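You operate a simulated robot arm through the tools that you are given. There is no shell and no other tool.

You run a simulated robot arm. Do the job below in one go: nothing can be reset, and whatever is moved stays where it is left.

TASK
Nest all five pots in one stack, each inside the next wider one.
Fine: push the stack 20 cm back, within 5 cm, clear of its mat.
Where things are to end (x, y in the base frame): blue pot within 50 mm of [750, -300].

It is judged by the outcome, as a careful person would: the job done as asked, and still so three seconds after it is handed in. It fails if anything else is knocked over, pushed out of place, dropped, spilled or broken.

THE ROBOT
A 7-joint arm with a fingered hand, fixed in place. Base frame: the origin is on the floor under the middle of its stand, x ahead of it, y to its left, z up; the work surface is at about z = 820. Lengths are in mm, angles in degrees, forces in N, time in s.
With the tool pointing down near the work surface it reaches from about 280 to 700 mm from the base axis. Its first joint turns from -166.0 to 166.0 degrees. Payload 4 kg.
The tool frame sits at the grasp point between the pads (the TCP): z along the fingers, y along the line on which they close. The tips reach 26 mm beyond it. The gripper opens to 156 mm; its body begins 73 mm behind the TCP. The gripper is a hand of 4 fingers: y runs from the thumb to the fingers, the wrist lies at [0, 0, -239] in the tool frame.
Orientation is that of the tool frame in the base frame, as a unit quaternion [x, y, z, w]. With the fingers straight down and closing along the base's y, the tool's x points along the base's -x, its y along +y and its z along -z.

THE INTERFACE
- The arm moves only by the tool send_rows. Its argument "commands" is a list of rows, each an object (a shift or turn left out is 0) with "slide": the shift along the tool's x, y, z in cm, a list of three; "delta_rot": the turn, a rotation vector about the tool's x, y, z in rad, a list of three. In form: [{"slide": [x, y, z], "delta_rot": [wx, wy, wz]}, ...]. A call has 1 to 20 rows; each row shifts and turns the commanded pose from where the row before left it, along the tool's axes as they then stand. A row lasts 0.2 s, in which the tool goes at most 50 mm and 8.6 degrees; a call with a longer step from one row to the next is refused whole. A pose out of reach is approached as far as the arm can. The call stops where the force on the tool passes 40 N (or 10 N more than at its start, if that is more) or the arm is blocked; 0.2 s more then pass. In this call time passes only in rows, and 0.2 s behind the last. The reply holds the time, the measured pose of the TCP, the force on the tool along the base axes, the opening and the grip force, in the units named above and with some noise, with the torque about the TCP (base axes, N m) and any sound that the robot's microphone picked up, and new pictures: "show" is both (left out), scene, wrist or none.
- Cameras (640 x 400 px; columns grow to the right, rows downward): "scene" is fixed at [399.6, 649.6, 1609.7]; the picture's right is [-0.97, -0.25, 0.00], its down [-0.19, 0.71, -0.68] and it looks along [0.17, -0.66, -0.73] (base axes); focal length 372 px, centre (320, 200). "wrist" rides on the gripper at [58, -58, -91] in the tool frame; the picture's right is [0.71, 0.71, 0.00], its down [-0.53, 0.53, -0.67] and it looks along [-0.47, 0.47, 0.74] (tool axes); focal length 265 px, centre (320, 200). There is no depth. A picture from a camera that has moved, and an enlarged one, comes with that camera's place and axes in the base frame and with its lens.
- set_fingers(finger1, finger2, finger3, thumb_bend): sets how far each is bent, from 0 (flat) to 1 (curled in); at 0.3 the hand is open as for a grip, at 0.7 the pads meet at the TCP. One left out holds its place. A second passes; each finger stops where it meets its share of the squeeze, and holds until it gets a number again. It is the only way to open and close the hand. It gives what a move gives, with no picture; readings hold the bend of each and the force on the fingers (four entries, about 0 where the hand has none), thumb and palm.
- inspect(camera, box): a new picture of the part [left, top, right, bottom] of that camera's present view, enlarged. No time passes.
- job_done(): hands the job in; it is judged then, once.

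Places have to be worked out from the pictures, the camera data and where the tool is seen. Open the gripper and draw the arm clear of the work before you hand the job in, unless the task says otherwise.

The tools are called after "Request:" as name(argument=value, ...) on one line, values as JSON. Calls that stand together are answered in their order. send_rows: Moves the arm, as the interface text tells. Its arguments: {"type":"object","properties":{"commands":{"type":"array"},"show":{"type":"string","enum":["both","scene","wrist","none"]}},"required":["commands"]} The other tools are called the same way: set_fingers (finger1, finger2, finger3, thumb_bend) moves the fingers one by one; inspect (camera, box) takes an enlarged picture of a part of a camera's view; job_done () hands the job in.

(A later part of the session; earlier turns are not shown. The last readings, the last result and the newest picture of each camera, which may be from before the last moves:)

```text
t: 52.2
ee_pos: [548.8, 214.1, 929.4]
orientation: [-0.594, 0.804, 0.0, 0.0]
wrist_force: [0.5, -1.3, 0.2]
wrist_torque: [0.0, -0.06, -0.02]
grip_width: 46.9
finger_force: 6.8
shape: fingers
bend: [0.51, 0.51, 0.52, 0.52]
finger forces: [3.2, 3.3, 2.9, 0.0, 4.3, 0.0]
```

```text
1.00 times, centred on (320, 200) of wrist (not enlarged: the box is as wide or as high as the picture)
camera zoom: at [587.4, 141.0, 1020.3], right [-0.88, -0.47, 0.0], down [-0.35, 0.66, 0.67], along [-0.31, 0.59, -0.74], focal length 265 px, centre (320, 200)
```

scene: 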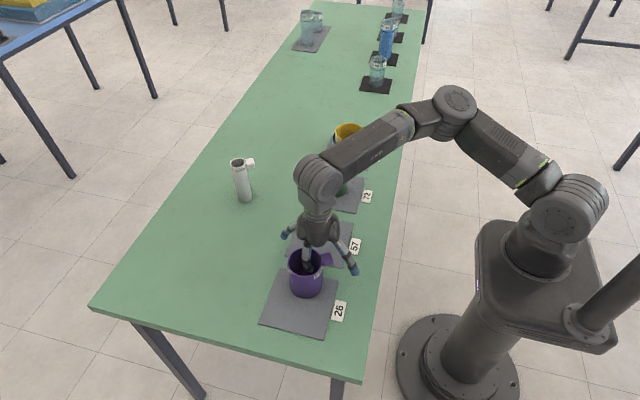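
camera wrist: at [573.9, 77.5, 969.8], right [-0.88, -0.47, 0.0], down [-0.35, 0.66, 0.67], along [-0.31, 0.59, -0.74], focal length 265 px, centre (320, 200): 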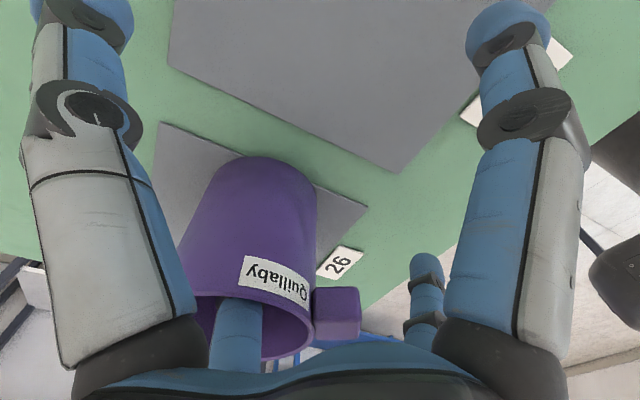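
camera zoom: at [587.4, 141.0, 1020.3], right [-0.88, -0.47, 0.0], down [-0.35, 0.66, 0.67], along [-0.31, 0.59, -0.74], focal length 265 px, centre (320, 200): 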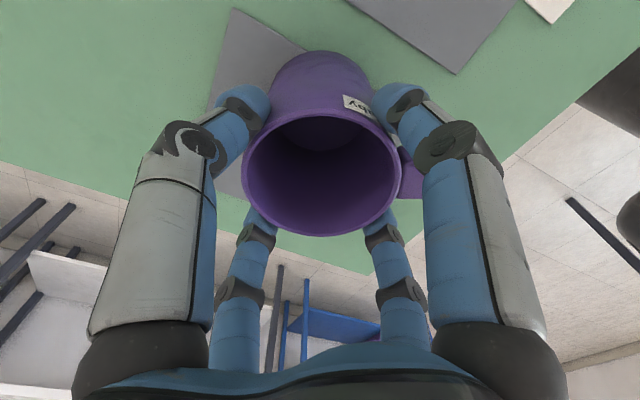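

Firm grip on all four digits (3–4 N each). I'll lift 1 cm first to confirm that it holds.

Request:
send_rows(commands=[{"slide": [0, 0, -0.5]}, {"slide": [0, 0, -0.5]}, {"slide": [1.0, -0.3, -1.0]}])

```text
t: 53.0
ee_pos: [548.6, 205.5, 948.0]
orientation: [-0.595, 0.804, 0.001, 0.0]
wrist_force: [-0.2, -0.5, -0.3]
wrist_torque: [0.01, 0.01, -0.02]
grip_width: 47.2
finger_force: 6.4
shape: fingers
bend: [0.51, 0.51, 0.52, 0.52]
finger forces: [3.2, 3.4, 3.1, 0.0, 3.9, 0.0]
camera wrist: at [587.1, 130.9, 1040.2], right [-0.88, -0.47, 0.0], down [-0.35, 0.66, 0.67], along [-0.31, 0.59, -0.74], focal length 265 px, centre (320, 200)
```

scene: 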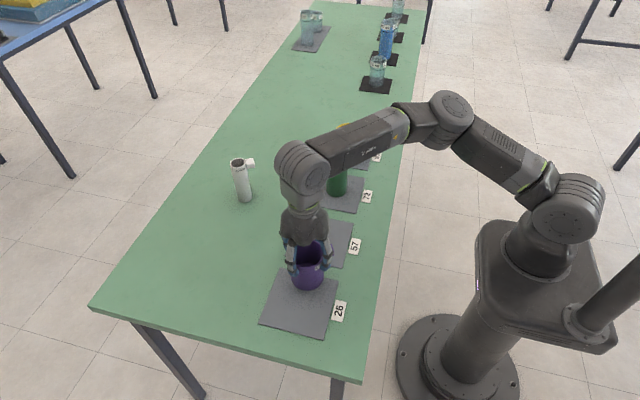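
wrist: 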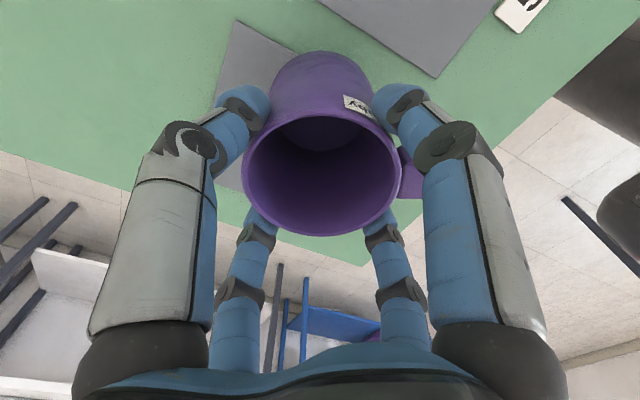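

Purple is held securely and unchanged in the view. I'll carry it up and across, well above green, to the blue and yellow stack.

Request:
send_rows(commands=[{"slide": [3.82, -1.17, -2.5]}, {"slide": [3.82, -1.17, -2.5]}, {"slide": [3.82, -1.17, -2.5]}, {"slide": [3.82, -1.17, -2.5]}, {"slide": [3.82, -1.17, -2.5]}, {"slide": [4.11, -1.256, 0]}, {"slide": [4.11, -1.256, 0]}, {"slide": [4.11, -1.256, 0]}, {"slide": [4.11, -1.256, 0]}, {"slide": [4.11, -1.256, 0]}, {"slide": [4.11, -1.256, 0]}, {"slide": [2.5, -0.9, 0]}, {"slide": [1.54, -0.58, 0]}])

Request:
inspect(camera="wrist", box=[220, 0, 420, 130])

Request:
inspect(camera="scene", box=[290, 20, 410, 170])

```text
t: 55.8
ee_pos: [551.0, -296.6, 1074.1]
orientation: [-0.594, 0.804, 0.0, 0.0]
wrist_force: [0.0, -0.3, -1.1]
wrist_torque: [0.0, 0.0, 0.03]
grip_width: 46.8
finger_force: 5.9
shape: fingers
bend: [0.51, 0.51, 0.52, 0.52]
finger forces: [3.2, 3.2, 2.9, 0.0, 3.9, 0.0]
camera wrist: at [588.9, -369.8, 1164.9], right [-0.88, -0.47, 0.0], down [-0.35, 0.66, 0.67], along [-0.31, 0.59, -0.74], focal length 265 px, centre (320, 200)
```

scene: 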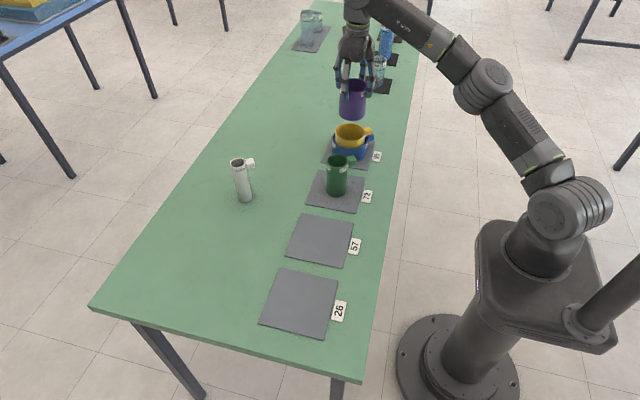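
wrist: 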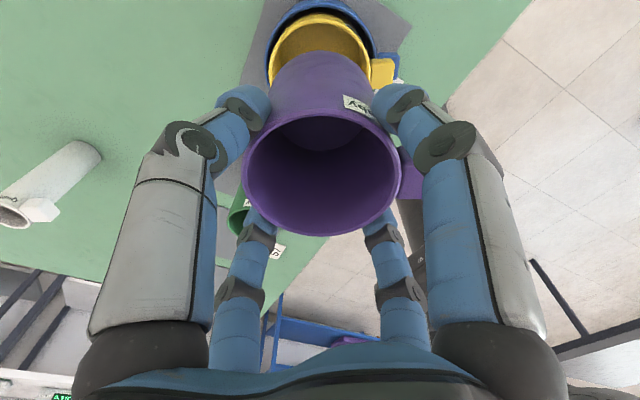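

```text
3.08 times, centred on (320, 65) of wrist
camera zoom: at [588.9, -369.8, 1164.9], right [-0.88, -0.47, 0.0], down [-0.35, 0.66, 0.67], along [-0.31, 0.59, -0.74], focal length 817 px, centre (320, 615)
```

zoom: 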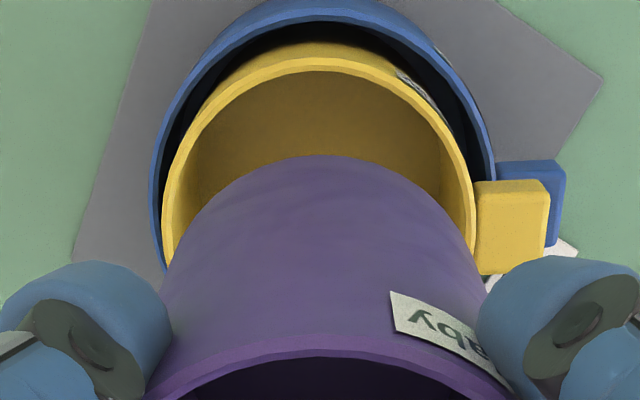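

```text
2.67 times, centred on (350, 95) of scene
camera zoom: at [399.6, 649.6, 1609.7], right [-0.97, -0.25, 0.0], down [-0.19, 0.71, -0.68], along [0.17, -0.66, -0.73], focal length 993 px, centre (240, 480)
```

zoom: 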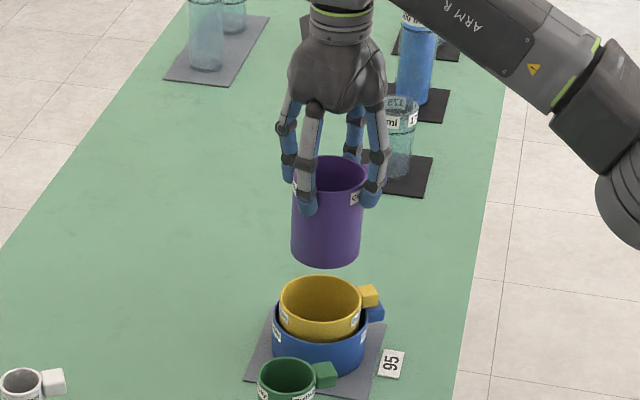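

Yellow's rim is centred under the tool within about 1 mm. I'll lower until purple's base is just above yellow's rim.

Request:
send_rows(commands=[{"slide": [0, 0, 2.5]}, {"slide": [0, 0, 2.0]}, {"slide": [0, 0, 1.5]}], show="none")

Request:
inspect(camera="wrist", box=[220, 0, 420, 130])

Request:
inspect(camera="scene", box=[300, 60, 400, 170])

```text
t: 56.6
ee_pos: [550.7, -296.6, 1013.4]
orientation: [-0.594, 0.804, 0.001, 0.0]
wrist_force: [-0.5, 0.7, -0.3]
wrist_torque: [-0.01, -0.01, -0.01]
grip_width: 46.9
finger_force: 6.8
shape: fingers
bend: [0.51, 0.51, 0.52, 0.52]
finger forces: [3.2, 3.1, 3.0, 0.0, 3.8, 0.0]
```

```text
3.08 times, centred on (320, 65) of wrist
camera zoom: at [589.2, -370.3, 1104.6], right [-0.88, -0.47, 0.0], down [-0.35, 0.66, 0.67], along [-0.31, 0.59, -0.74], focal length 817 px, centre (320, 615)
```

zoom: 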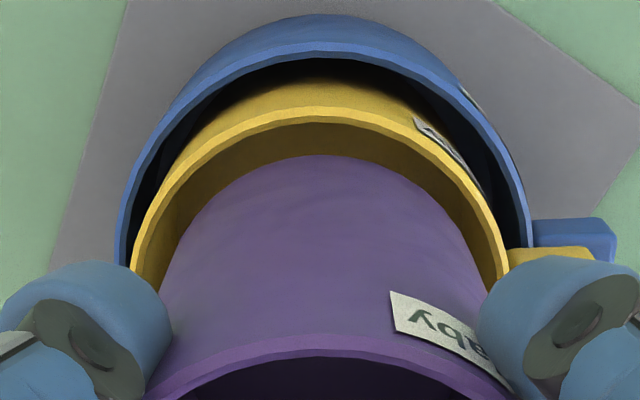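

```text
3.64 times, centred on (350, 115) of scene
camera zoom: at [399.6, 649.6, 1609.7], right [-0.97, -0.25, 0.0], down [-0.19, 0.71, -0.68], along [0.17, -0.66, -0.73], focal length 1354 px, centre (211, 509)
```

zoom: 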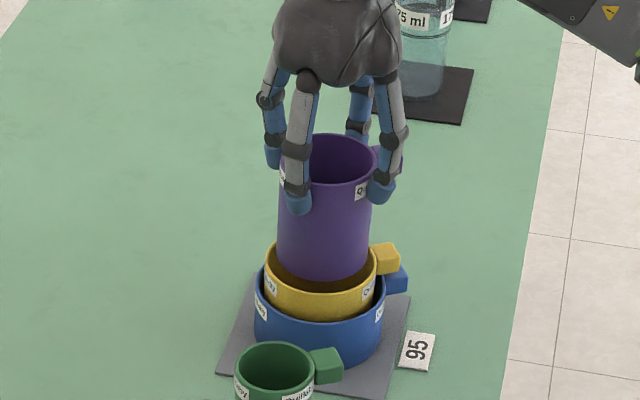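

Alignment looks good on both sides. I'll lower purple into yellow, slowing near the seat.

Request:
send_rows(commands=[{"slide": [0, 0, 1.5]}, {"slide": [0, 0, 1.5]}, {"slide": [0, 0, 1.5]}, {"slide": [0, 0, 1.0]}, {"slide": [0, 0, 0.7]}, {"slide": [0, 0, 0.4]}], show="none")

Request:
inspect(camera="scene", box=[300, 60, 400, 170])

```text
t: 58.0
ee_pos: [551.1, -296.3, 946.7]
orientation: [-0.594, 0.804, 0.0, -0.001]
wrist_force: [0.7, 0.1, -1.4]
wrist_torque: [0.0, 0.0, 0.01]
grip_width: 46.8
finger_force: 6.6
shape: fingers
bend: [0.51, 0.51, 0.52, 0.52]
finger forces: [3.3, 3.2, 3.0, 0.1, 3.8, 0.0]
```

```text
3.64 times, centred on (350, 115) of scene
camera zoom: at [399.6, 649.6, 1609.7], right [-0.97, -0.25, 0.0], down [-0.19, 0.71, -0.68], along [0.17, -0.66, -0.73], focal length 1354 px, centre (211, 509)
```

zoom: 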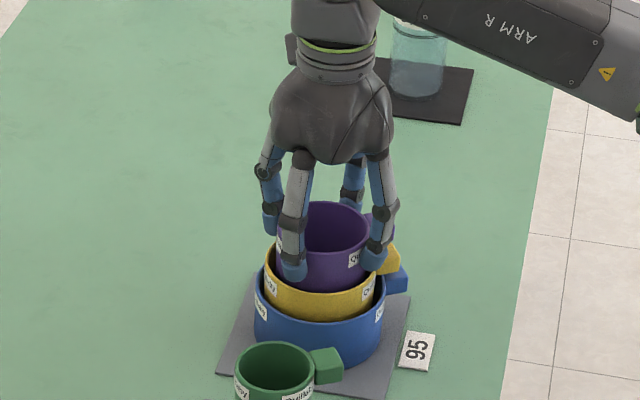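

No contact yet at z ≈ 947. I'll continue in 1–1.5 mm steps and watch the force.

Request:
send_rows(commands=[{"slide": [0, 0, 0.15]}, {"slide": [0, 0, 0.15]}, {"slide": [0, 0, 0.1]}], show="none")

Request:
send_rows(commands=[{"slide": [0, 0, 0.1]}, {"slide": [0, 0, 0.1]}], show="none")

```text
t: 58.8
ee_pos: [550.1, -296.7, 943.1]
orientation: [-0.594, 0.804, -0.001, 0.001]
wrist_force: [0.7, 0.2, -1.2]
wrist_torque: [-0.01, 0.0, 0.01]
grip_width: 46.7
finger_force: 6.9
shape: fingers
bend: [0.51, 0.51, 0.52, 0.52]
finger forces: [3.3, 3.3, 3.1, 0.0, 3.9, 0.0]
```

```text
t: 59.4
ee_pos: [549.4, -296.4, 942.4]
orientation: [-0.595, 0.803, 0.0, 0.0]
wrist_force: [0.9, -0.3, -1.1]
wrist_torque: [0.03, 0.0, 0.02]
grip_width: 46.8
finger_force: 6.7
shape: fingers
bend: [0.51, 0.51, 0.52, 0.52]
finger forces: [3.2, 3.2, 2.9, 0.1, 3.7, 0.1]
```

Still free, so I'll take two more 1 mm steps at a time.

Request:
send_rows(commands=[{"slide": [0, 0, 0.1]}, {"slide": [0, 0, 0.1]}], show="none")

```text
t: 60.0
ee_pos: [550.6, -296.5, 939.8]
orientation: [-0.595, 0.804, 0.0, 0.0]
wrist_force: [-0.8, -0.1, -0.8]
wrist_torque: [0.0, 0.02, -0.02]
grip_width: 46.7
finger_force: 6.7
shape: fingers
bend: [0.51, 0.51, 0.52, 0.52]
finger forces: [3.1, 3.2, 3.0, 0.1, 3.8, 0.1]
```

Still no contact, so on with the same fine steps.

Request:
send_rows(commands=[{"slide": [0, 0, 0.1]}, {"slide": [0, 0, 0.1]}], show="none")

```text
t: 60.6
ee_pos: [550.9, -296.7, 937.4]
orientation: [-0.595, 0.804, 0.0, -0.001]
wrist_force: [-0.2, -0.7, -0.2]
wrist_torque: [0.0, 0.04, -0.03]
grip_width: 46.9
finger_force: 6.9
shape: fingers
bend: [0.51, 0.51, 0.52, 0.52]
finger forces: [3.2, 3.1, 3.1, 0.0, 3.8, 0.1]
```

Request:
send_rows(commands=[{"slide": [0, 0, 0.1]}], show="none")

Request:
inspect(camera="scene", box=[310, 80, 400, 170])

```text
t: 61.0
ee_pos: [550.8, -295.7, 936.7]
orientation: [-0.595, 0.804, 0.0, 0.001]
wrist_force: [-0.4, 0.8, 3.3]
wrist_torque: [0.09, -0.04, 0.04]
grip_width: 46.7
finger_force: 7.5
shape: fingers
bend: [0.51, 0.51, 0.52, 0.52]
finger forces: [3.2, 3.5, 5.0, 0.1, 3.9, 0.0]
```

```text
4.44 times, centred on (355, 125) of scene
camera zoom: at [399.6, 649.6, 1609.7], right [-0.97, -0.25, 0.0], down [-0.19, 0.71, -0.68], along [0.17, -0.66, -0.73], focal length 1655 px, centre (164, 533)
```

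zoom: 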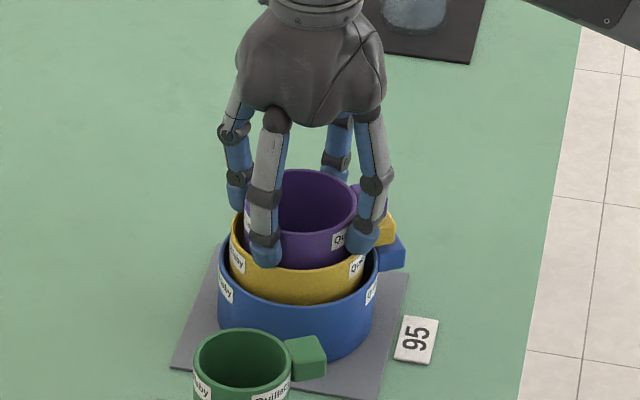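

First contact came at z ≈ 936.5, matching the predicted seat height of 937. I'll release gently, then open wider and rise.

Request:
set_fingers(finger1=0.48, finger2=0.48, finger3=0.48, thumb_bend=0.48)

Request:
set_fingers(finger1=0.38, finger2=0.38, finger3=0.38, thumb_bend=0.38)

Request:
send_rows(commands=[{"slide": [0, 0, -1]}, {"slide": [0, 0, -2]}, {"slide": [0, 0, -4]}, {"slide": [0, 0, -4]}])

Request:
inspect(camera="wrist", box=[220, 20, 420, 180])

Request:
inspect(camera="scene", box=[310, 80, 400, 170])

```text
t: 62.0
ee_pos: [551.2, -296.9, 936.1]
orientation: [-0.596, 0.803, 0.0, 0.0]
wrist_force: [-0.4, -0.4, -0.8]
wrist_torque: [-0.01, 0.01, -0.02]
grip_width: 56.5
finger_force: 0.0
shape: fingers
bend: [0.48, 0.48, 0.48, 0.48]
finger forces: [0.1, 0.1, 0.1, 0.0, 0.0, 0.0]
```

```text
t: 63.0
ee_pos: [550.0, -296.2, 937.0]
orientation: [-0.595, 0.804, 0.0, 0.0]
wrist_force: [0.5, 0.9, 0.5]
wrist_torque: [0.0, 0.0, 0.03]
grip_width: 84.5
finger_force: 0.1
shape: fingers
bend: [0.38, 0.38, 0.38, 0.38]
finger forces: [0.1, 0.0, 0.1, 0.0, 0.0, 0.1]
```

```text
t: 64.0
ee_pos: [551.7, -295.9, 1046.6]
orientation: [-0.594, 0.804, 0.0, 0.001]
wrist_force: [0.6, -0.5, -0.7]
wrist_torque: [0.03, 0.01, 0.01]
grip_width: 84.5
finger_force: 0.3
shape: fingers
bend: [0.38, 0.38, 0.38, 0.38]
finger forces: [0.0, 0.0, 0.0, 0.0, 0.1, 0.1]
camera wrist: at [588.9, -369.9, 1138.3], right [-0.88, -0.47, 0.0], down [-0.35, 0.66, 0.67], along [-0.31, 0.59, -0.74], focal length 265 px, centre (320, 200)
```

scene: 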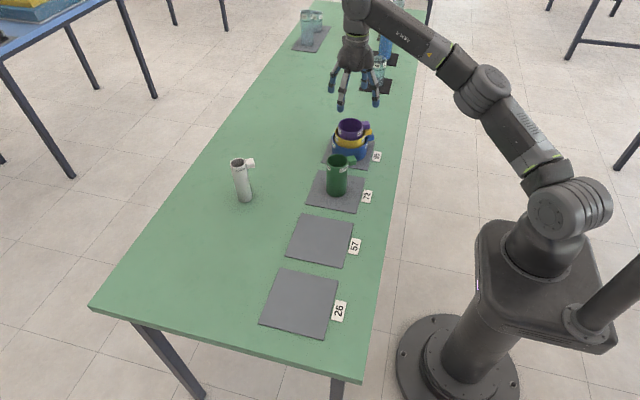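
wrist: 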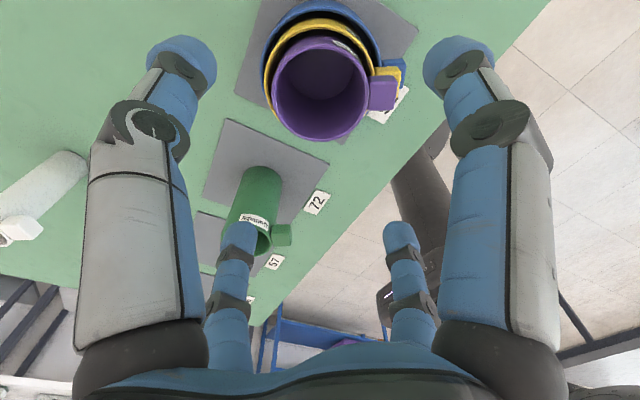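

```text
2.50 times, centred on (320, 100) of wrist
camera zoom: at [588.9, -369.9, 1138.3], right [-0.88, -0.47, 0.0], down [-0.35, 0.66, 0.67], along [-0.31, 0.59, -0.74], focal length 664 px, centre (320, 450)
```

zoom: 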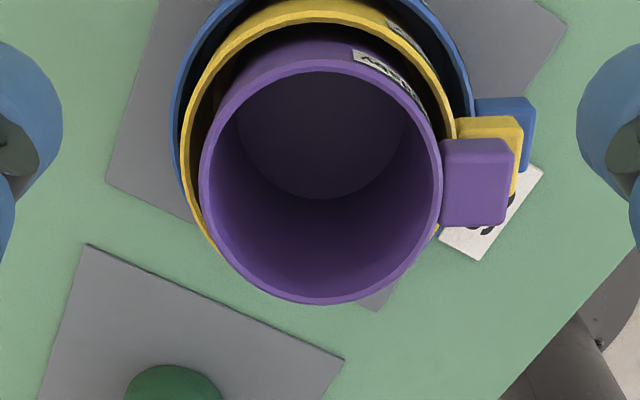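

```text
4.44 times, centred on (355, 125) of scene
camera zoom: at [399.6, 649.6, 1609.7], right [-0.97, -0.25, 0.0], down [-0.19, 0.71, -0.68], along [0.17, -0.66, -0.73], focal length 1655 px, centre (164, 533)
```

zoom: 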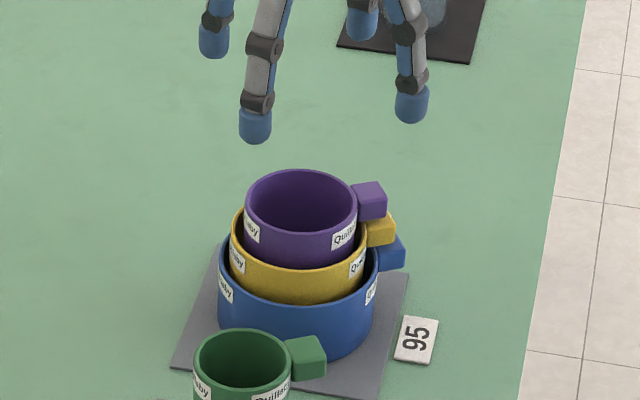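

Purple is nested neatly, centred at about (550, -297). Next is green, so I'll move above it at about (551, -111).

Request:
send_rows(commands=[{"slide": [-4.42, 1.35, 0]}, {"slide": [-4.42, 1.35, 0]}, {"slide": [-4.42, 1.35, 0]}, {"slide": [-4.42, 1.35, 0]}, {"slide": [0, 0, 2]}])

Request:
inspect(camera="wrist", box=[220, 20, 420, 180])

```text
t: 65.2
ee_pos: [550.3, -110.3, 1026.9]
orientation: [-0.594, 0.804, -0.001, 0.0]
wrist_force: [-0.1, 0.6, 0.9]
wrist_torque: [0.0, -0.01, -0.02]
grip_width: 84.7
finger_force: 0.0
shape: fingers
bend: [0.38, 0.38, 0.38, 0.38]
finger forces: [0.1, 0.0, 0.0, 0.0, 0.0, 0.1]
camera wrist: at [589.3, -183.6, 1118.3], right [-0.88, -0.47, 0.0], down [-0.35, 0.66, 0.67], along [-0.31, 0.59, -0.74], focal length 265 px, centre (320, 200)
```

scene: 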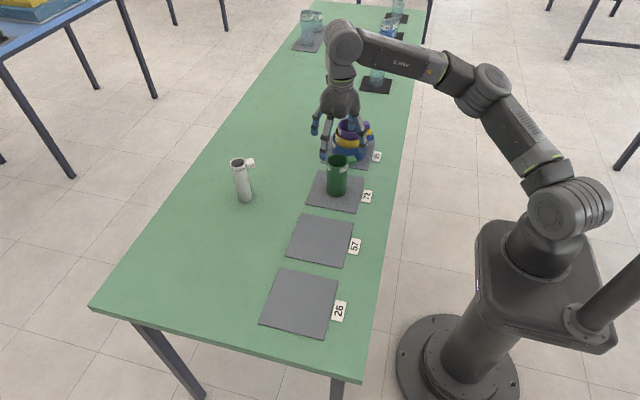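
wrist: 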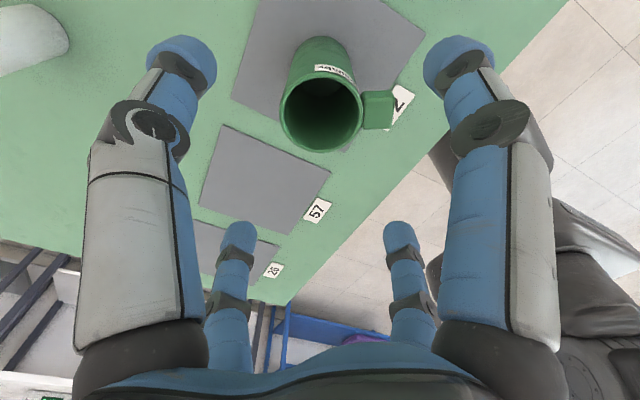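

```text
2.50 times, centred on (320, 100) of wrist
camera zoom: at [589.3, -183.6, 1118.3], right [-0.88, -0.47, 0.0], down [-0.35, 0.66, 0.67], along [-0.31, 0.59, -0.74], focal length 664 px, centre (320, 450)
```

zoom: 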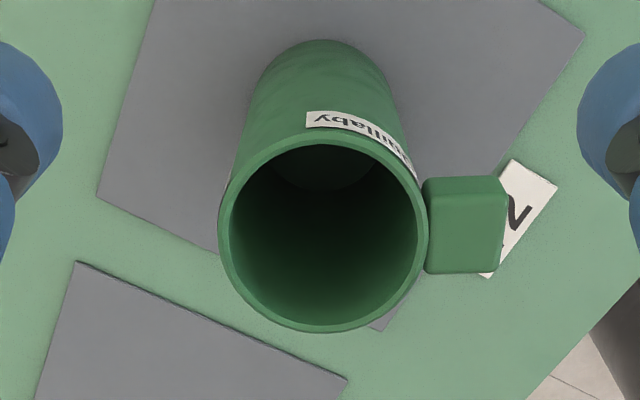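

Green is centred within about 1.5 mm. I'll correct that, descend to z ≈ 951, and close in steps.

Request:
send_rows(commands=[{"slide": [0, 0.15, 2]}, {"slide": [0, 0, 2]}, {"slide": [0, 0, 2]}, {"slide": [0, 0, 1.6]}], show="none")

Request:
set_fingers(finger1=0.5, finger2=0.5, finger3=0.5, thumb_bend=0.5)

Request:
inspect(camera="wrist", box=[0, 0, 640, 400])

Request:
inspect(camera="scene", box=[280, 100, 400, 220])

```text
t: 66.2
ee_pos: [548.0, -110.4, 949.7]
orientation: [-0.595, 0.804, 0.001, 0.0]
wrist_force: [0.5, 0.4, 0.1]
wrist_torque: [-0.03, 0.02, 0.0]
grip_width: 84.3
finger_force: 0.0
shape: fingers
bend: [0.38, 0.38, 0.38, 0.38]
finger forces: [0.0, 0.1, 0.1, 0.0, 0.1, 0.0]
```

```text
t: 67.2
ee_pos: [549.1, -111.4, 950.3]
orientation: [-0.594, 0.804, 0.0, -0.001]
wrist_force: [0.1, -1.4, 0.1]
wrist_torque: [0.01, 0.02, 0.01]
grip_width: 51.4
finger_force: 0.0
shape: fingers
bend: [0.5, 0.5, 0.5, 0.5]
finger forces: [0.0, 0.0, 0.0, 0.0, 0.1, 0.0]
```

```text
1.00 times, centred on (320, 200) of wrist (not enlarged: the box is as wide or as high as the picture)
camera zoom: at [587.6, -184.1, 1042.1], right [-0.88, -0.47, 0.0], down [-0.35, 0.66, 0.67], along [-0.31, 0.59, -0.74], focal length 265 px, centre (320, 200)
```

zoom: 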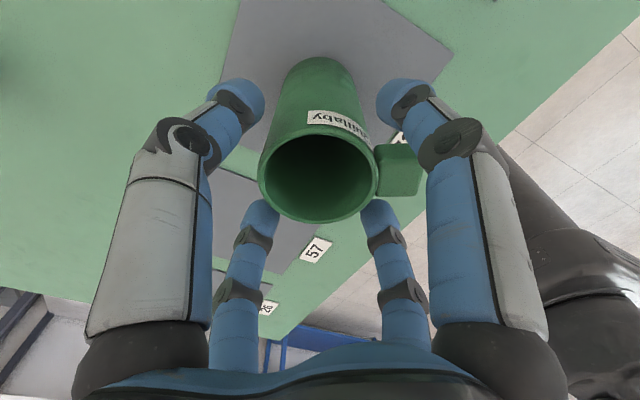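

```text
3.33 times, centred on (340, 160) of scene
camera zoom: at [399.6, 649.6, 1609.7], right [-0.97, -0.25, 0.0], down [-0.19, 0.71, -0.68], along [0.17, -0.66, -0.73], focal length 1242 px, centre (253, 333)
```

zoom: 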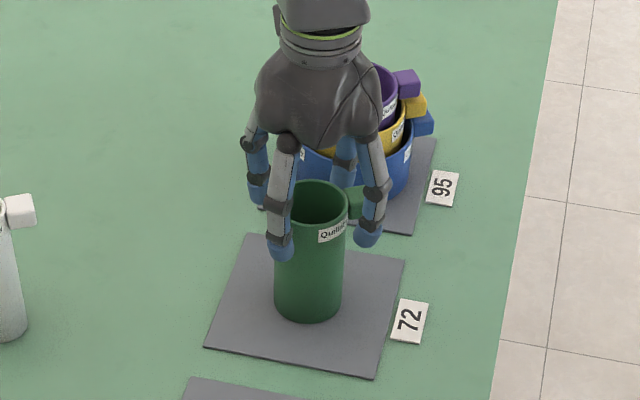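

The digits are clear of the handle, so I'll close to grip green.

Request:
set_fingers(finger1=0.6, finger2=0.6, finger3=0.6, thumb_bend=0.6)

Request:
inspect(camera="wrist", box=[0, 0, 640, 400])

```text
t: 68.2
ee_pos: [549.6, -111.7, 950.0]
orientation: [-0.595, 0.804, 0.001, 0.0]
wrist_force: [0.8, 0.4, 0.0]
wrist_torque: [0.0, -0.02, -0.01]
grip_width: 34.0
finger_force: 7.8
shape: fingers
bend: [0.56, 0.56, 0.56, 0.57]
finger forces: [3.5, 3.9, 3.8, 0.1, 4.8, 0.1]
```

```text
1.00 times, centred on (320, 200) of wrist (not enlarged: the box is as wide or as high as the picture)
camera zoom: at [587.6, -184.1, 1042.1], right [-0.88, -0.47, 0.0], down [-0.35, 0.66, 0.67], along [-0.31, 0.59, -0.74], focal length 265 px, centre (320, 200)
```

zoom: 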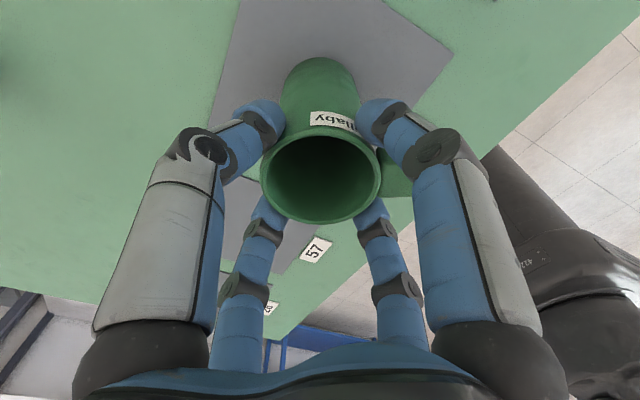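

Green is gripped evenly. I'll lift it up to clear the stack and move it above purple at (550, -297).

Request:
send_rows(commands=[{"slide": [0, 0, -0.5]}, {"slide": [0, 0, -1]}, {"slide": [0, 0, -3]}, {"slide": [0, 0, -3.5]}, {"slide": [0, 0, -3.5]}, {"slide": [0, 0, -3]}, {"slide": [2, -0.6, 0]}, {"slide": [3.5, -1.08, 0]}, {"slide": [4.2, -1.3, 0]}, {"slide": [3.5, -1.08, 0]}, {"slide": [2.5, -0.78, 0]}, {"slide": [1.5, -0.46, 0]}, {"slide": [0.53, -0.18, 0]}])

Request:
inspect(camera="wrist", box=[220, 0, 420, 130])

Request:
inspect(camera="scene", box=[290, 20, 410, 170])

```text
t: 71.0
ee_pos: [550.1, -297.2, 1095.7]
orientation: [-0.595, 0.804, 0.0, 0.001]
wrist_force: [-0.3, 0.8, -0.9]
wrist_torque: [-0.01, 0.0, 0.0]
grip_width: 33.7
finger_force: 8.0
shape: fingers
bend: [0.56, 0.56, 0.56, 0.57]
finger forces: [3.4, 3.8, 3.8, 0.0, 4.5, 0.0]
camera wrist: at [588.6, -370.1, 1187.4], right [-0.88, -0.47, 0.0], down [-0.35, 0.66, 0.67], along [-0.31, 0.59, -0.74], focal length 265 px, centre (320, 200)
```

scene: 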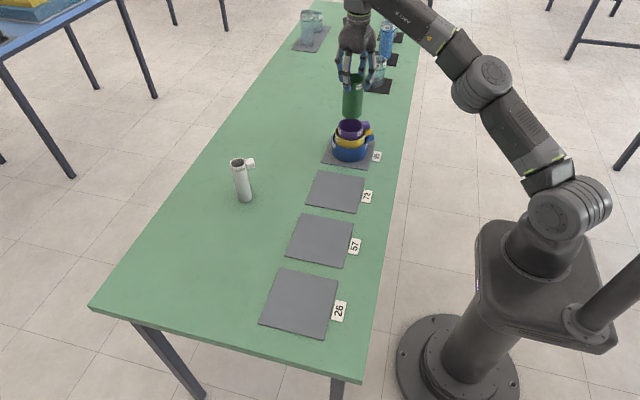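
wrist: 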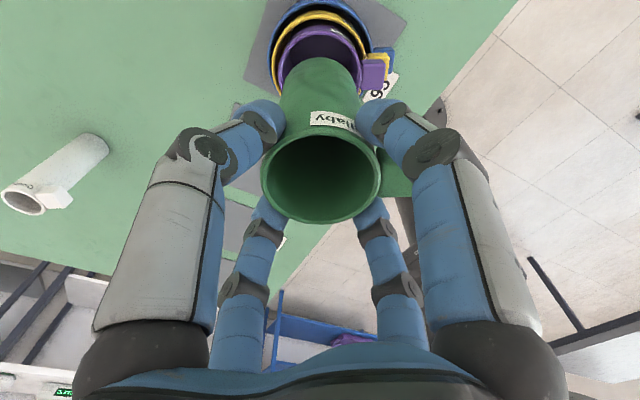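

```text
3.08 times, centred on (320, 65) of wrist
camera zoom: at [588.6, -370.1, 1187.4], right [-0.88, -0.47, 0.0], down [-0.35, 0.66, 0.67], along [-0.31, 0.59, -0.74], focal length 817 px, centre (320, 615)
```

zoom: 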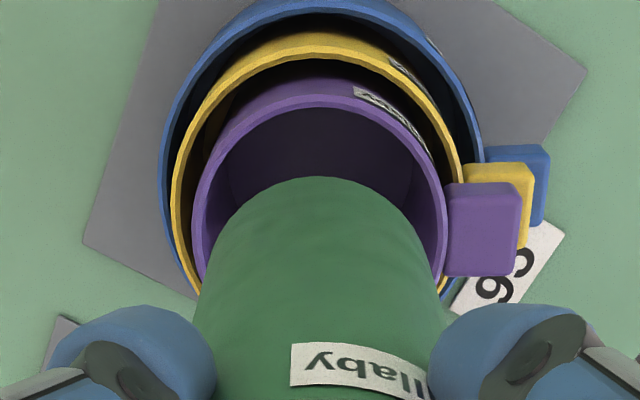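

```text
2.67 times, centred on (350, 95) of scene
camera zoom: at [399.6, 649.6, 1609.7], right [-0.97, -0.25, 0.0], down [-0.19, 0.71, -0.68], along [0.17, -0.66, -0.73], focal length 993 px, centre (240, 480)
```

zoom: 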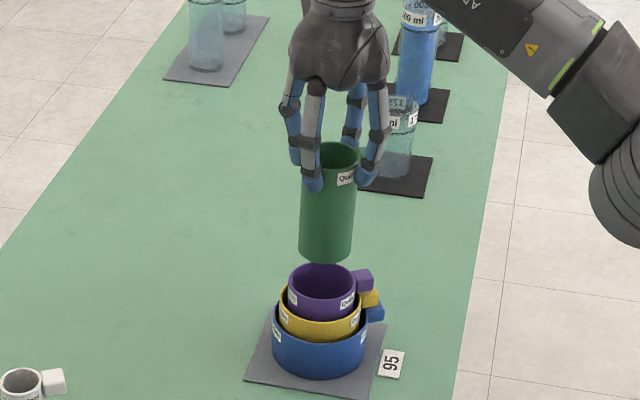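

Purple's rim is centred under green within 1 mm. I'll lower to just above purple's rim and check.

Request:
send_rows(commands=[{"slide": [0, 0, 2]}, {"slide": [0, 0, 1.5]}], show="none")

Request:
inspect(camera="wrist", box=[220, 0, 420, 130])

Request:
inspect(camera="scene", box=[300, 50, 400, 170])

```text
t: 71.6
ee_pos: [550.5, -297.3, 1060.6]
orientation: [-0.594, 0.804, -0.001, 0.001]
wrist_force: [-0.5, -0.8, -0.6]
wrist_torque: [-0.03, -0.02, -0.03]
grip_width: 33.7
finger_force: 7.8
shape: fingers
bend: [0.56, 0.56, 0.56, 0.57]
finger forces: [3.4, 3.8, 3.8, 0.0, 4.6, 0.0]
```

```text
3.08 times, centred on (320, 65) of wrist
camera zoom: at [588.5, -370.4, 1151.9], right [-0.88, -0.47, 0.0], down [-0.35, 0.66, 0.67], along [-0.31, 0.59, -0.74], focal length 817 px, centre (320, 615)
```

zoom: 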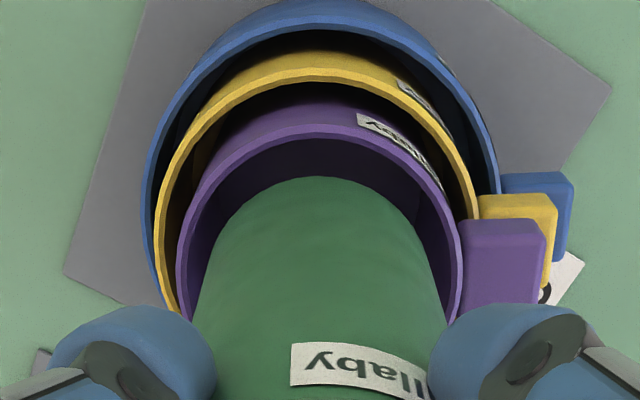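

```text
3.33 times, centred on (350, 110) of scene
camera zoom: at [399.6, 649.6, 1609.7], right [-0.97, -0.25, 0.0], down [-0.19, 0.71, -0.68], along [0.17, -0.66, -0.73], focal length 1242 px, centre (220, 500)
```

zoom: 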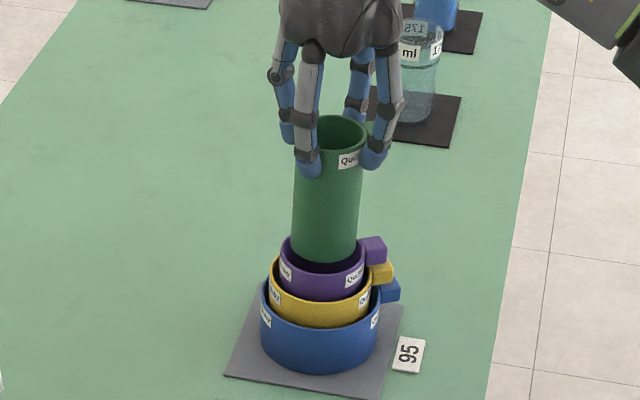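

Alignment is good all round. I'll lower green into purple, slowing near the seat at z ≈ 962.

Request:
send_rows(commands=[{"slide": [0, 0, 1.5]}, {"slide": [0, 0, 2]}, {"slide": [0, 0, 2]}, {"slide": [0, 0, 1.5]}, {"slide": [0, 0, 1.0]}, {"slide": [0, 0, 0.7]}, {"slide": [0, 0, 0.3]}], show="none")

Request:
inspect(camera="scene", box=[300, 50, 400, 170])

```text
t: 73.2
ee_pos: [548.3, -296.8, 970.7]
orientation: [-0.595, 0.804, 0.0, 0.001]
wrist_force: [0.0, 1.0, -0.4]
wrist_torque: [-0.01, 0.01, 0.03]
grip_width: 34.1
finger_force: 7.7
shape: fingers
bend: [0.56, 0.56, 0.56, 0.57]
finger forces: [3.3, 3.8, 3.8, 0.0, 4.6, 0.0]
```

```text
3.33 times, centred on (350, 110) of scene
camera zoom: at [399.6, 649.6, 1609.7], right [-0.97, -0.25, 0.0], down [-0.19, 0.71, -0.68], along [0.17, -0.66, -0.73], focal length 1242 px, centre (220, 500)
```

zoom: 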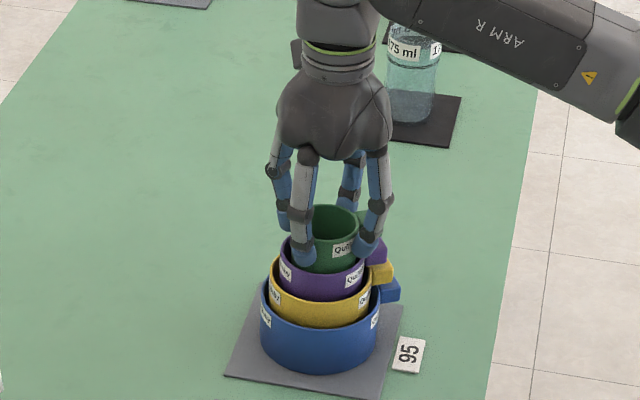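

Green has gone into purple freely. Now fine steps to seat it.

Request:
send_rows(commands=[{"slide": [0, 0, 0.15]}, {"slide": [0, 0, 0.15]}, {"slide": [0, 0, 0.1]}], show="none")

Request:
send_rows(commands=[{"slide": [0, 0, 0.1]}, {"slide": [0, 0, 0.1]}], show="none")

```text
t: 74.0
ee_pos: [549.9, -297.3, 967.6]
orientation: [-0.594, 0.804, 0.0, -0.001]
wrist_force: [1.1, 0.2, -0.4]
wrist_torque: [0.03, 0.01, -0.01]
grip_width: 34.0
finger_force: 7.5
shape: fingers
bend: [0.56, 0.56, 0.56, 0.57]
finger forces: [3.4, 3.8, 3.7, 0.0, 4.6, 0.1]
```

```text
t: 74.6
ee_pos: [550.7, -296.4, 964.3]
orientation: [-0.594, 0.804, 0.001, 0.001]
wrist_force: [0.5, 0.2, -1.3]
wrist_torque: [0.03, -0.03, 0.03]
grip_width: 34.0
finger_force: 7.7
shape: fingers
bend: [0.56, 0.56, 0.56, 0.57]
finger forces: [3.4, 3.7, 3.8, 0.0, 4.6, 0.1]
```

Request:
send_rows(commands=[{"slide": [0, 0, 0.1]}, {"slide": [0, 0, 0.1]}], show="none")

```text
t: 75.2
ee_pos: [549.6, -296.3, 963.1]
orientation: [-0.594, 0.805, -0.001, 0.001]
wrist_force: [-0.7, 0.8, -0.6]
wrist_torque: [0.0, -0.02, 0.0]
grip_width: 33.7
finger_force: 7.8
shape: fingers
bend: [0.56, 0.56, 0.56, 0.57]
finger forces: [3.4, 3.7, 3.8, 0.0, 4.7, 0.0]
```

Still hanging free at z ≈ 963, so 1 mm at a time from here.

Request:
send_rows(commands=[{"slide": [0, 0, 0.1]}], show="none")

Request:
send_rows(commands=[{"slide": [0, 0, 0.1]}], show="none")

```text
t: 75.6
ee_pos: [550.5, -297.4, 961.7]
orientation: [-0.594, 0.804, -0.001, 0.001]
wrist_force: [-0.2, 0.1, 4.1]
wrist_torque: [0.01, 0.03, 0.0]
grip_width: 33.8
finger_force: 8.3
shape: fingers
bend: [0.56, 0.56, 0.56, 0.57]
finger forces: [3.5, 4.0, 3.9, 0.1, 4.8, 0.0]
```

```text
t: 76.0
ee_pos: [549.6, -296.4, 960.8]
orientation: [-0.595, 0.804, -0.001, 0.0]
wrist_force: [0.1, 0.8, 9.8]
wrist_torque: [-0.02, 0.03, 0.02]
grip_width: 33.8
finger_force: 8.9
shape: fingers
bend: [0.56, 0.56, 0.56, 0.57]
finger forces: [3.9, 4.4, 4.1, 0.0, 5.4, 0.1]
```

Green seated at z ≈ 961.5 as predicted. I'll release, open and rise.

Request:
set_fingers(finger1=0.53, finger2=0.53, finger3=0.53, thumb_bend=0.53)

Request:
set_fingers(finger1=0.42, finger2=0.42, finger3=0.42, thumb_bend=0.42)

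Request:
send_rows(commands=[{"slide": [0, 0, -1]}, {"slide": [0, 0, -2]}, {"slide": [0, 0, -4]}, {"slide": [0, 0, -4]}])

Request:
inspect(camera="wrist", box=[220, 20, 420, 180])

Request:
inspect(camera="scene", box=[300, 50, 400, 170])

```text
t: 77.0
ee_pos: [550.2, -296.9, 960.2]
orientation: [-0.595, 0.804, 0.0, 0.0]
wrist_force: [0.1, -0.1, 0.3]
wrist_torque: [0.03, 0.01, 0.01]
grip_width: 42.3
finger_force: 0.0
shape: fingers
bend: [0.53, 0.53, 0.53, 0.53]
finger forces: [0.0, 0.1, 0.1, 0.0, 0.0, 0.0]
```

```text
t: 78.0
ee_pos: [549.3, -298.2, 960.5]
orientation: [-0.595, 0.804, 0.0, 0.0]
wrist_force: [-0.4, -0.2, 0.3]
wrist_torque: [-0.04, 0.02, 0.03]
grip_width: 73.4
finger_force: 0.0
shape: fingers
bend: [0.42, 0.42, 0.42, 0.42]
finger forces: [0.1, 0.0, 0.0, 0.1, 0.0, 0.0]
```

```text
t: 79.0
ee_pos: [549.7, -297.6, 1070.8]
orientation: [-0.594, 0.804, 0.0, -0.001]
wrist_force: [-0.2, -0.3, 0.5]
wrist_torque: [0.07, -0.03, 0.0]
grip_width: 73.2
finger_force: 0.0
shape: fingers
bend: [0.42, 0.42, 0.42, 0.42]
finger forces: [0.0, 0.1, 0.1, 0.1, 0.0, 0.0]
camera wrist: at [588.8, -370.1, 1162.8], right [-0.88, -0.47, 0.0], down [-0.35, 0.66, 0.67], along [-0.31, 0.59, -0.74], focal length 265 px, centre (320, 200)
```

scene: 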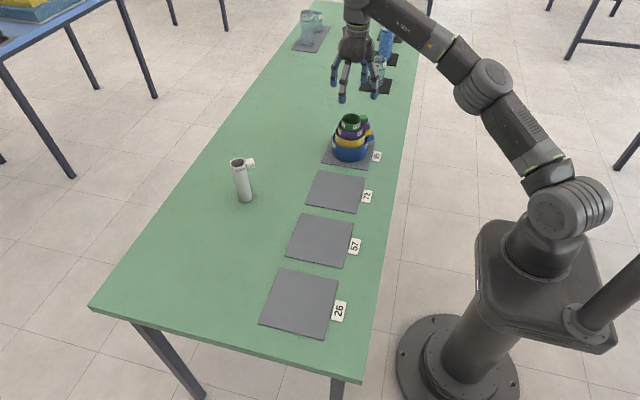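
wrist: 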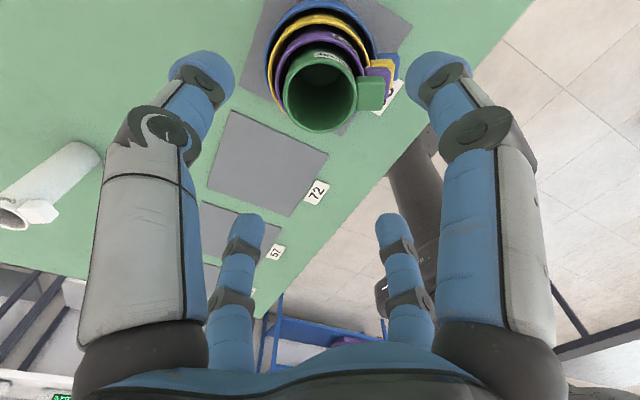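

```text
2.50 times, centred on (320, 100) of wrist
camera zoom: at [588.8, -370.1, 1162.8], right [-0.88, -0.47, 0.0], down [-0.35, 0.66, 0.67], along [-0.31, 0.59, -0.74], focal length 664 px, centre (320, 450)
```

zoom: 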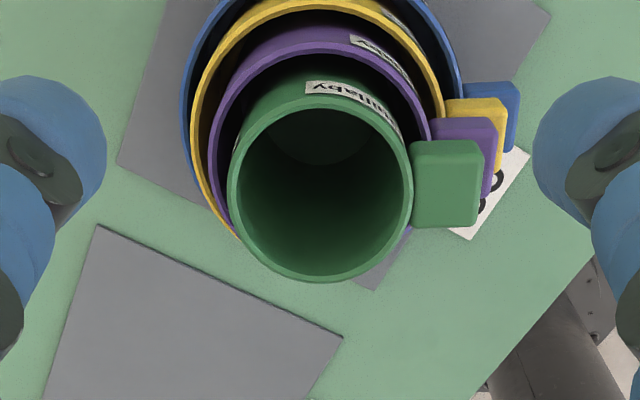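

```text
3.33 times, centred on (350, 110) of scene
camera zoom: at [399.6, 649.6, 1609.7], right [-0.97, -0.25, 0.0], down [-0.19, 0.71, -0.68], along [0.17, -0.66, -0.73], focal length 1242 px, centre (220, 500)
```

zoom: 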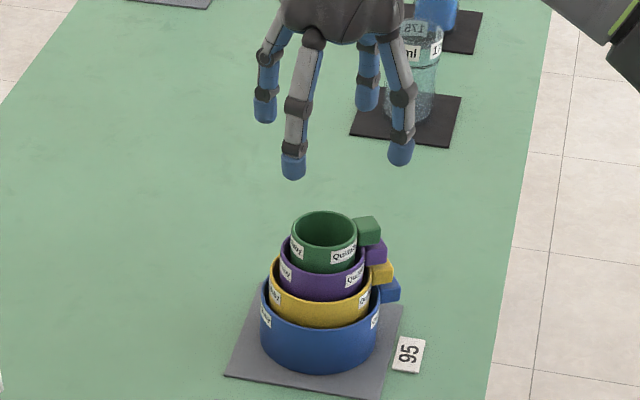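

Four pots are nested and green is centred at about (549.5, -296). White, at about (801, -19), is beyond vertical reach, so I'll take it with the tool tilted about 45° forward, pinching with digits 1 and 3 on either side of its handle. First I'll move off the stack, yaw, and tilt in free space.

Request:
send_rows(commands=[{"slide": [-3.295, 1.79, -0.25]}, {"slide": [-3.295, 1.79, -0.25]}, {"slide": [-3.295, 1.79, -0.25]}, {"slide": [-3.295, 1.79, -0.25]}, {"delta_rot": [0, 0, -0.1396]}, {"delta_rot": [0, 0, -0.1396]}, {"delta_rot": [0, 0, -0.1396]}, {"delta_rot": [0, 0, -0.1396]}, {"delta_rot": [0.1309, 0, 0]}, {"delta_rot": [0.1309, 0, 0]}, {"delta_rot": [0.1309, 0, 0]}, {"delta_rot": [0.1309, 0, 0]}, {"delta_rot": [0.1309, 0, 0]}, {"delta_rot": [0.1309, 0, 0]}])

Request:
inspect(camera="scene", box=[200, 130, 300, 230])

```text
t: 82.0
ee_pos: [520.5, -148.5, 1081.3]
orientation: [0.732, -0.562, 0.234, -0.304]
wrist_force: [-0.2, 0.0, -0.2]
wrist_torque: [-0.01, 0.03, 0.01]
grip_width: 73.6
finger_force: 0.0
shape: fingers
bend: [0.42, 0.42, 0.42, 0.42]
finger forces: [0.0, 0.1, 0.0, 0.0, 0.0, 0.0]
camera wrist: at [512.1, -212.0, 1186.0], right [-0.3, -0.81, -0.5], down [-0.95, 0.29, 0.1], along [0.07, 0.51, -0.86], focal length 265 px, centre (320, 200)
```

scene: 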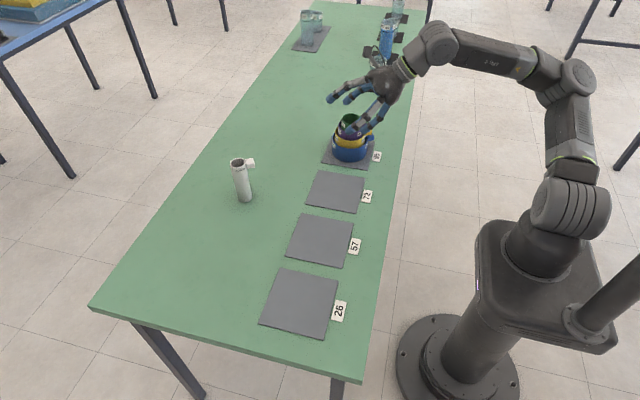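
wrist: 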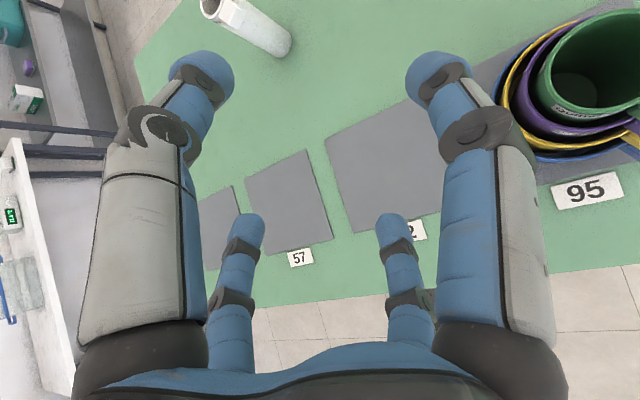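

```text
4.00 times, centred on (250, 180) of scene
camera zoom: at [399.6, 649.6, 1609.7], right [-0.97, -0.25, 0.0], down [-0.19, 0.71, -0.68], along [0.17, -0.66, -0.73], focal length 1490 px, centre (600, 280)
```

zoom: 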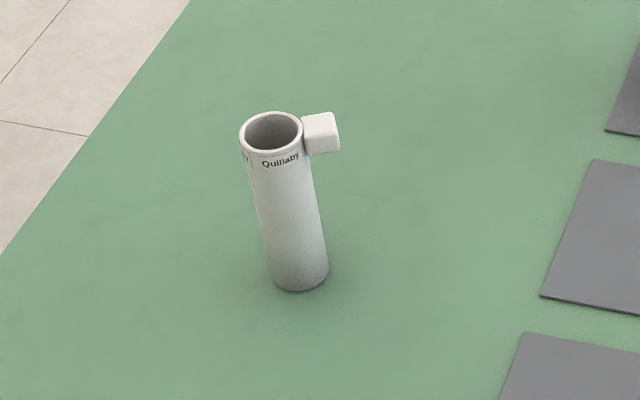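

The tilt is in place, with the tool axis heading about 15° and 45° down. A zoom puts white's rim at about (799, -19, 953) with its handle at about 195°, right in the tilt plane. I'll set digits 1 and 3 to straddle it, fold the other two out of the way, and move above it.

Request:
set_fingers(finger1=0.45, finger2=0.0, finger3=0.45, thumb_bend=0.1)

Request:
send_rows(commands=[{"slide": [-0.757, -2.666, 3.089]}, {"slide": [-0.757, -2.666, 3.089]}, {"slide": [-0.757, -2.666, 3.089]}, {"slide": [-0.757, -2.666, 3.089]}, {"slide": [-0.757, -2.666, 3.089]}, {"slide": [-0.757, -2.666, 3.089]}, {"slide": [-0.757, -2.666, 3.089]}])

Request:
inspect(camera="scene", box=[190, 80, 340, 230])

```text
t: 83.0
ee_pos: [520.7, -150.3, 1079.0]
orientation: [0.732, -0.563, 0.233, -0.304]
wrist_force: [0.1, 0.1, -0.1]
wrist_torque: [-0.01, -0.01, 0.01]
grip_width: 110.0
finger_force: 0.0
shape: fingers
bend: [0.45, 0.01, 0.45, 0.1]
finger forces: [0.0, 0.0, 0.0, 0.1, 0.0, 0.1]
```

```text
t: 84.6
ee_pos: [780.9, -25.5, 1059.5]
orientation: [0.733, -0.563, 0.233, -0.303]
wrist_force: [-0.1, 0.3, 0.6]
wrist_torque: [0.05, -0.02, 0.04]
grip_width: 109.9
finger_force: 0.1
shape: fingers
bend: [0.45, 0.0, 0.45, 0.1]
finger forces: [0.0, 0.1, 0.0, 0.0, 0.1, 0.0]
camera wrist: at [773.7, -88.2, 1165.6], right [-0.3, -0.81, -0.5], down [-0.95, 0.29, 0.1], along [0.07, 0.51, -0.86], focal length 265 px, centre (320, 200)
```

scene: 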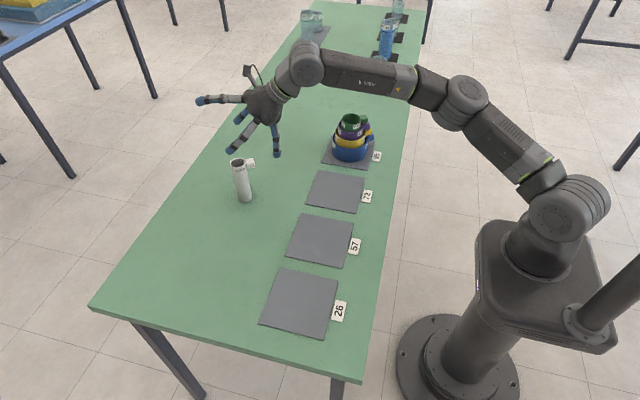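
wrist: 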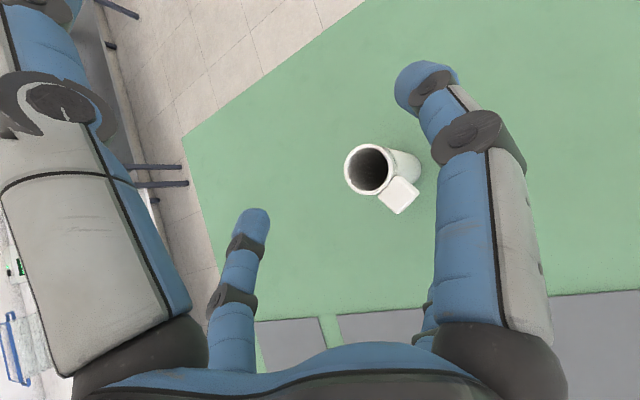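

```text
2.67 times, centred on (265, 155) of scene
camera zoom: at [399.6, 649.6, 1609.7], right [-0.97, -0.25, 0.0], down [-0.19, 0.71, -0.68], along [0.17, -0.66, -0.73], focal length 993 px, centre (467, 320)
```

zoom: 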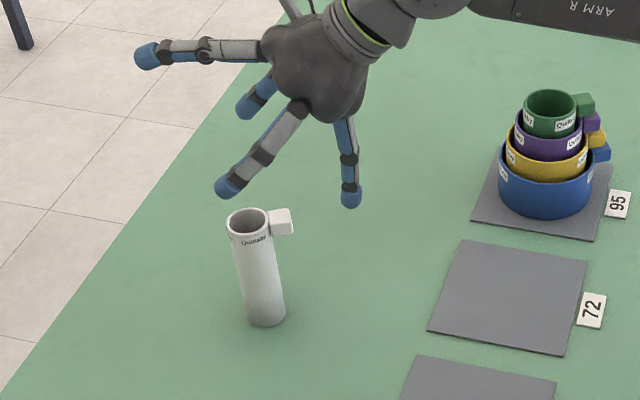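

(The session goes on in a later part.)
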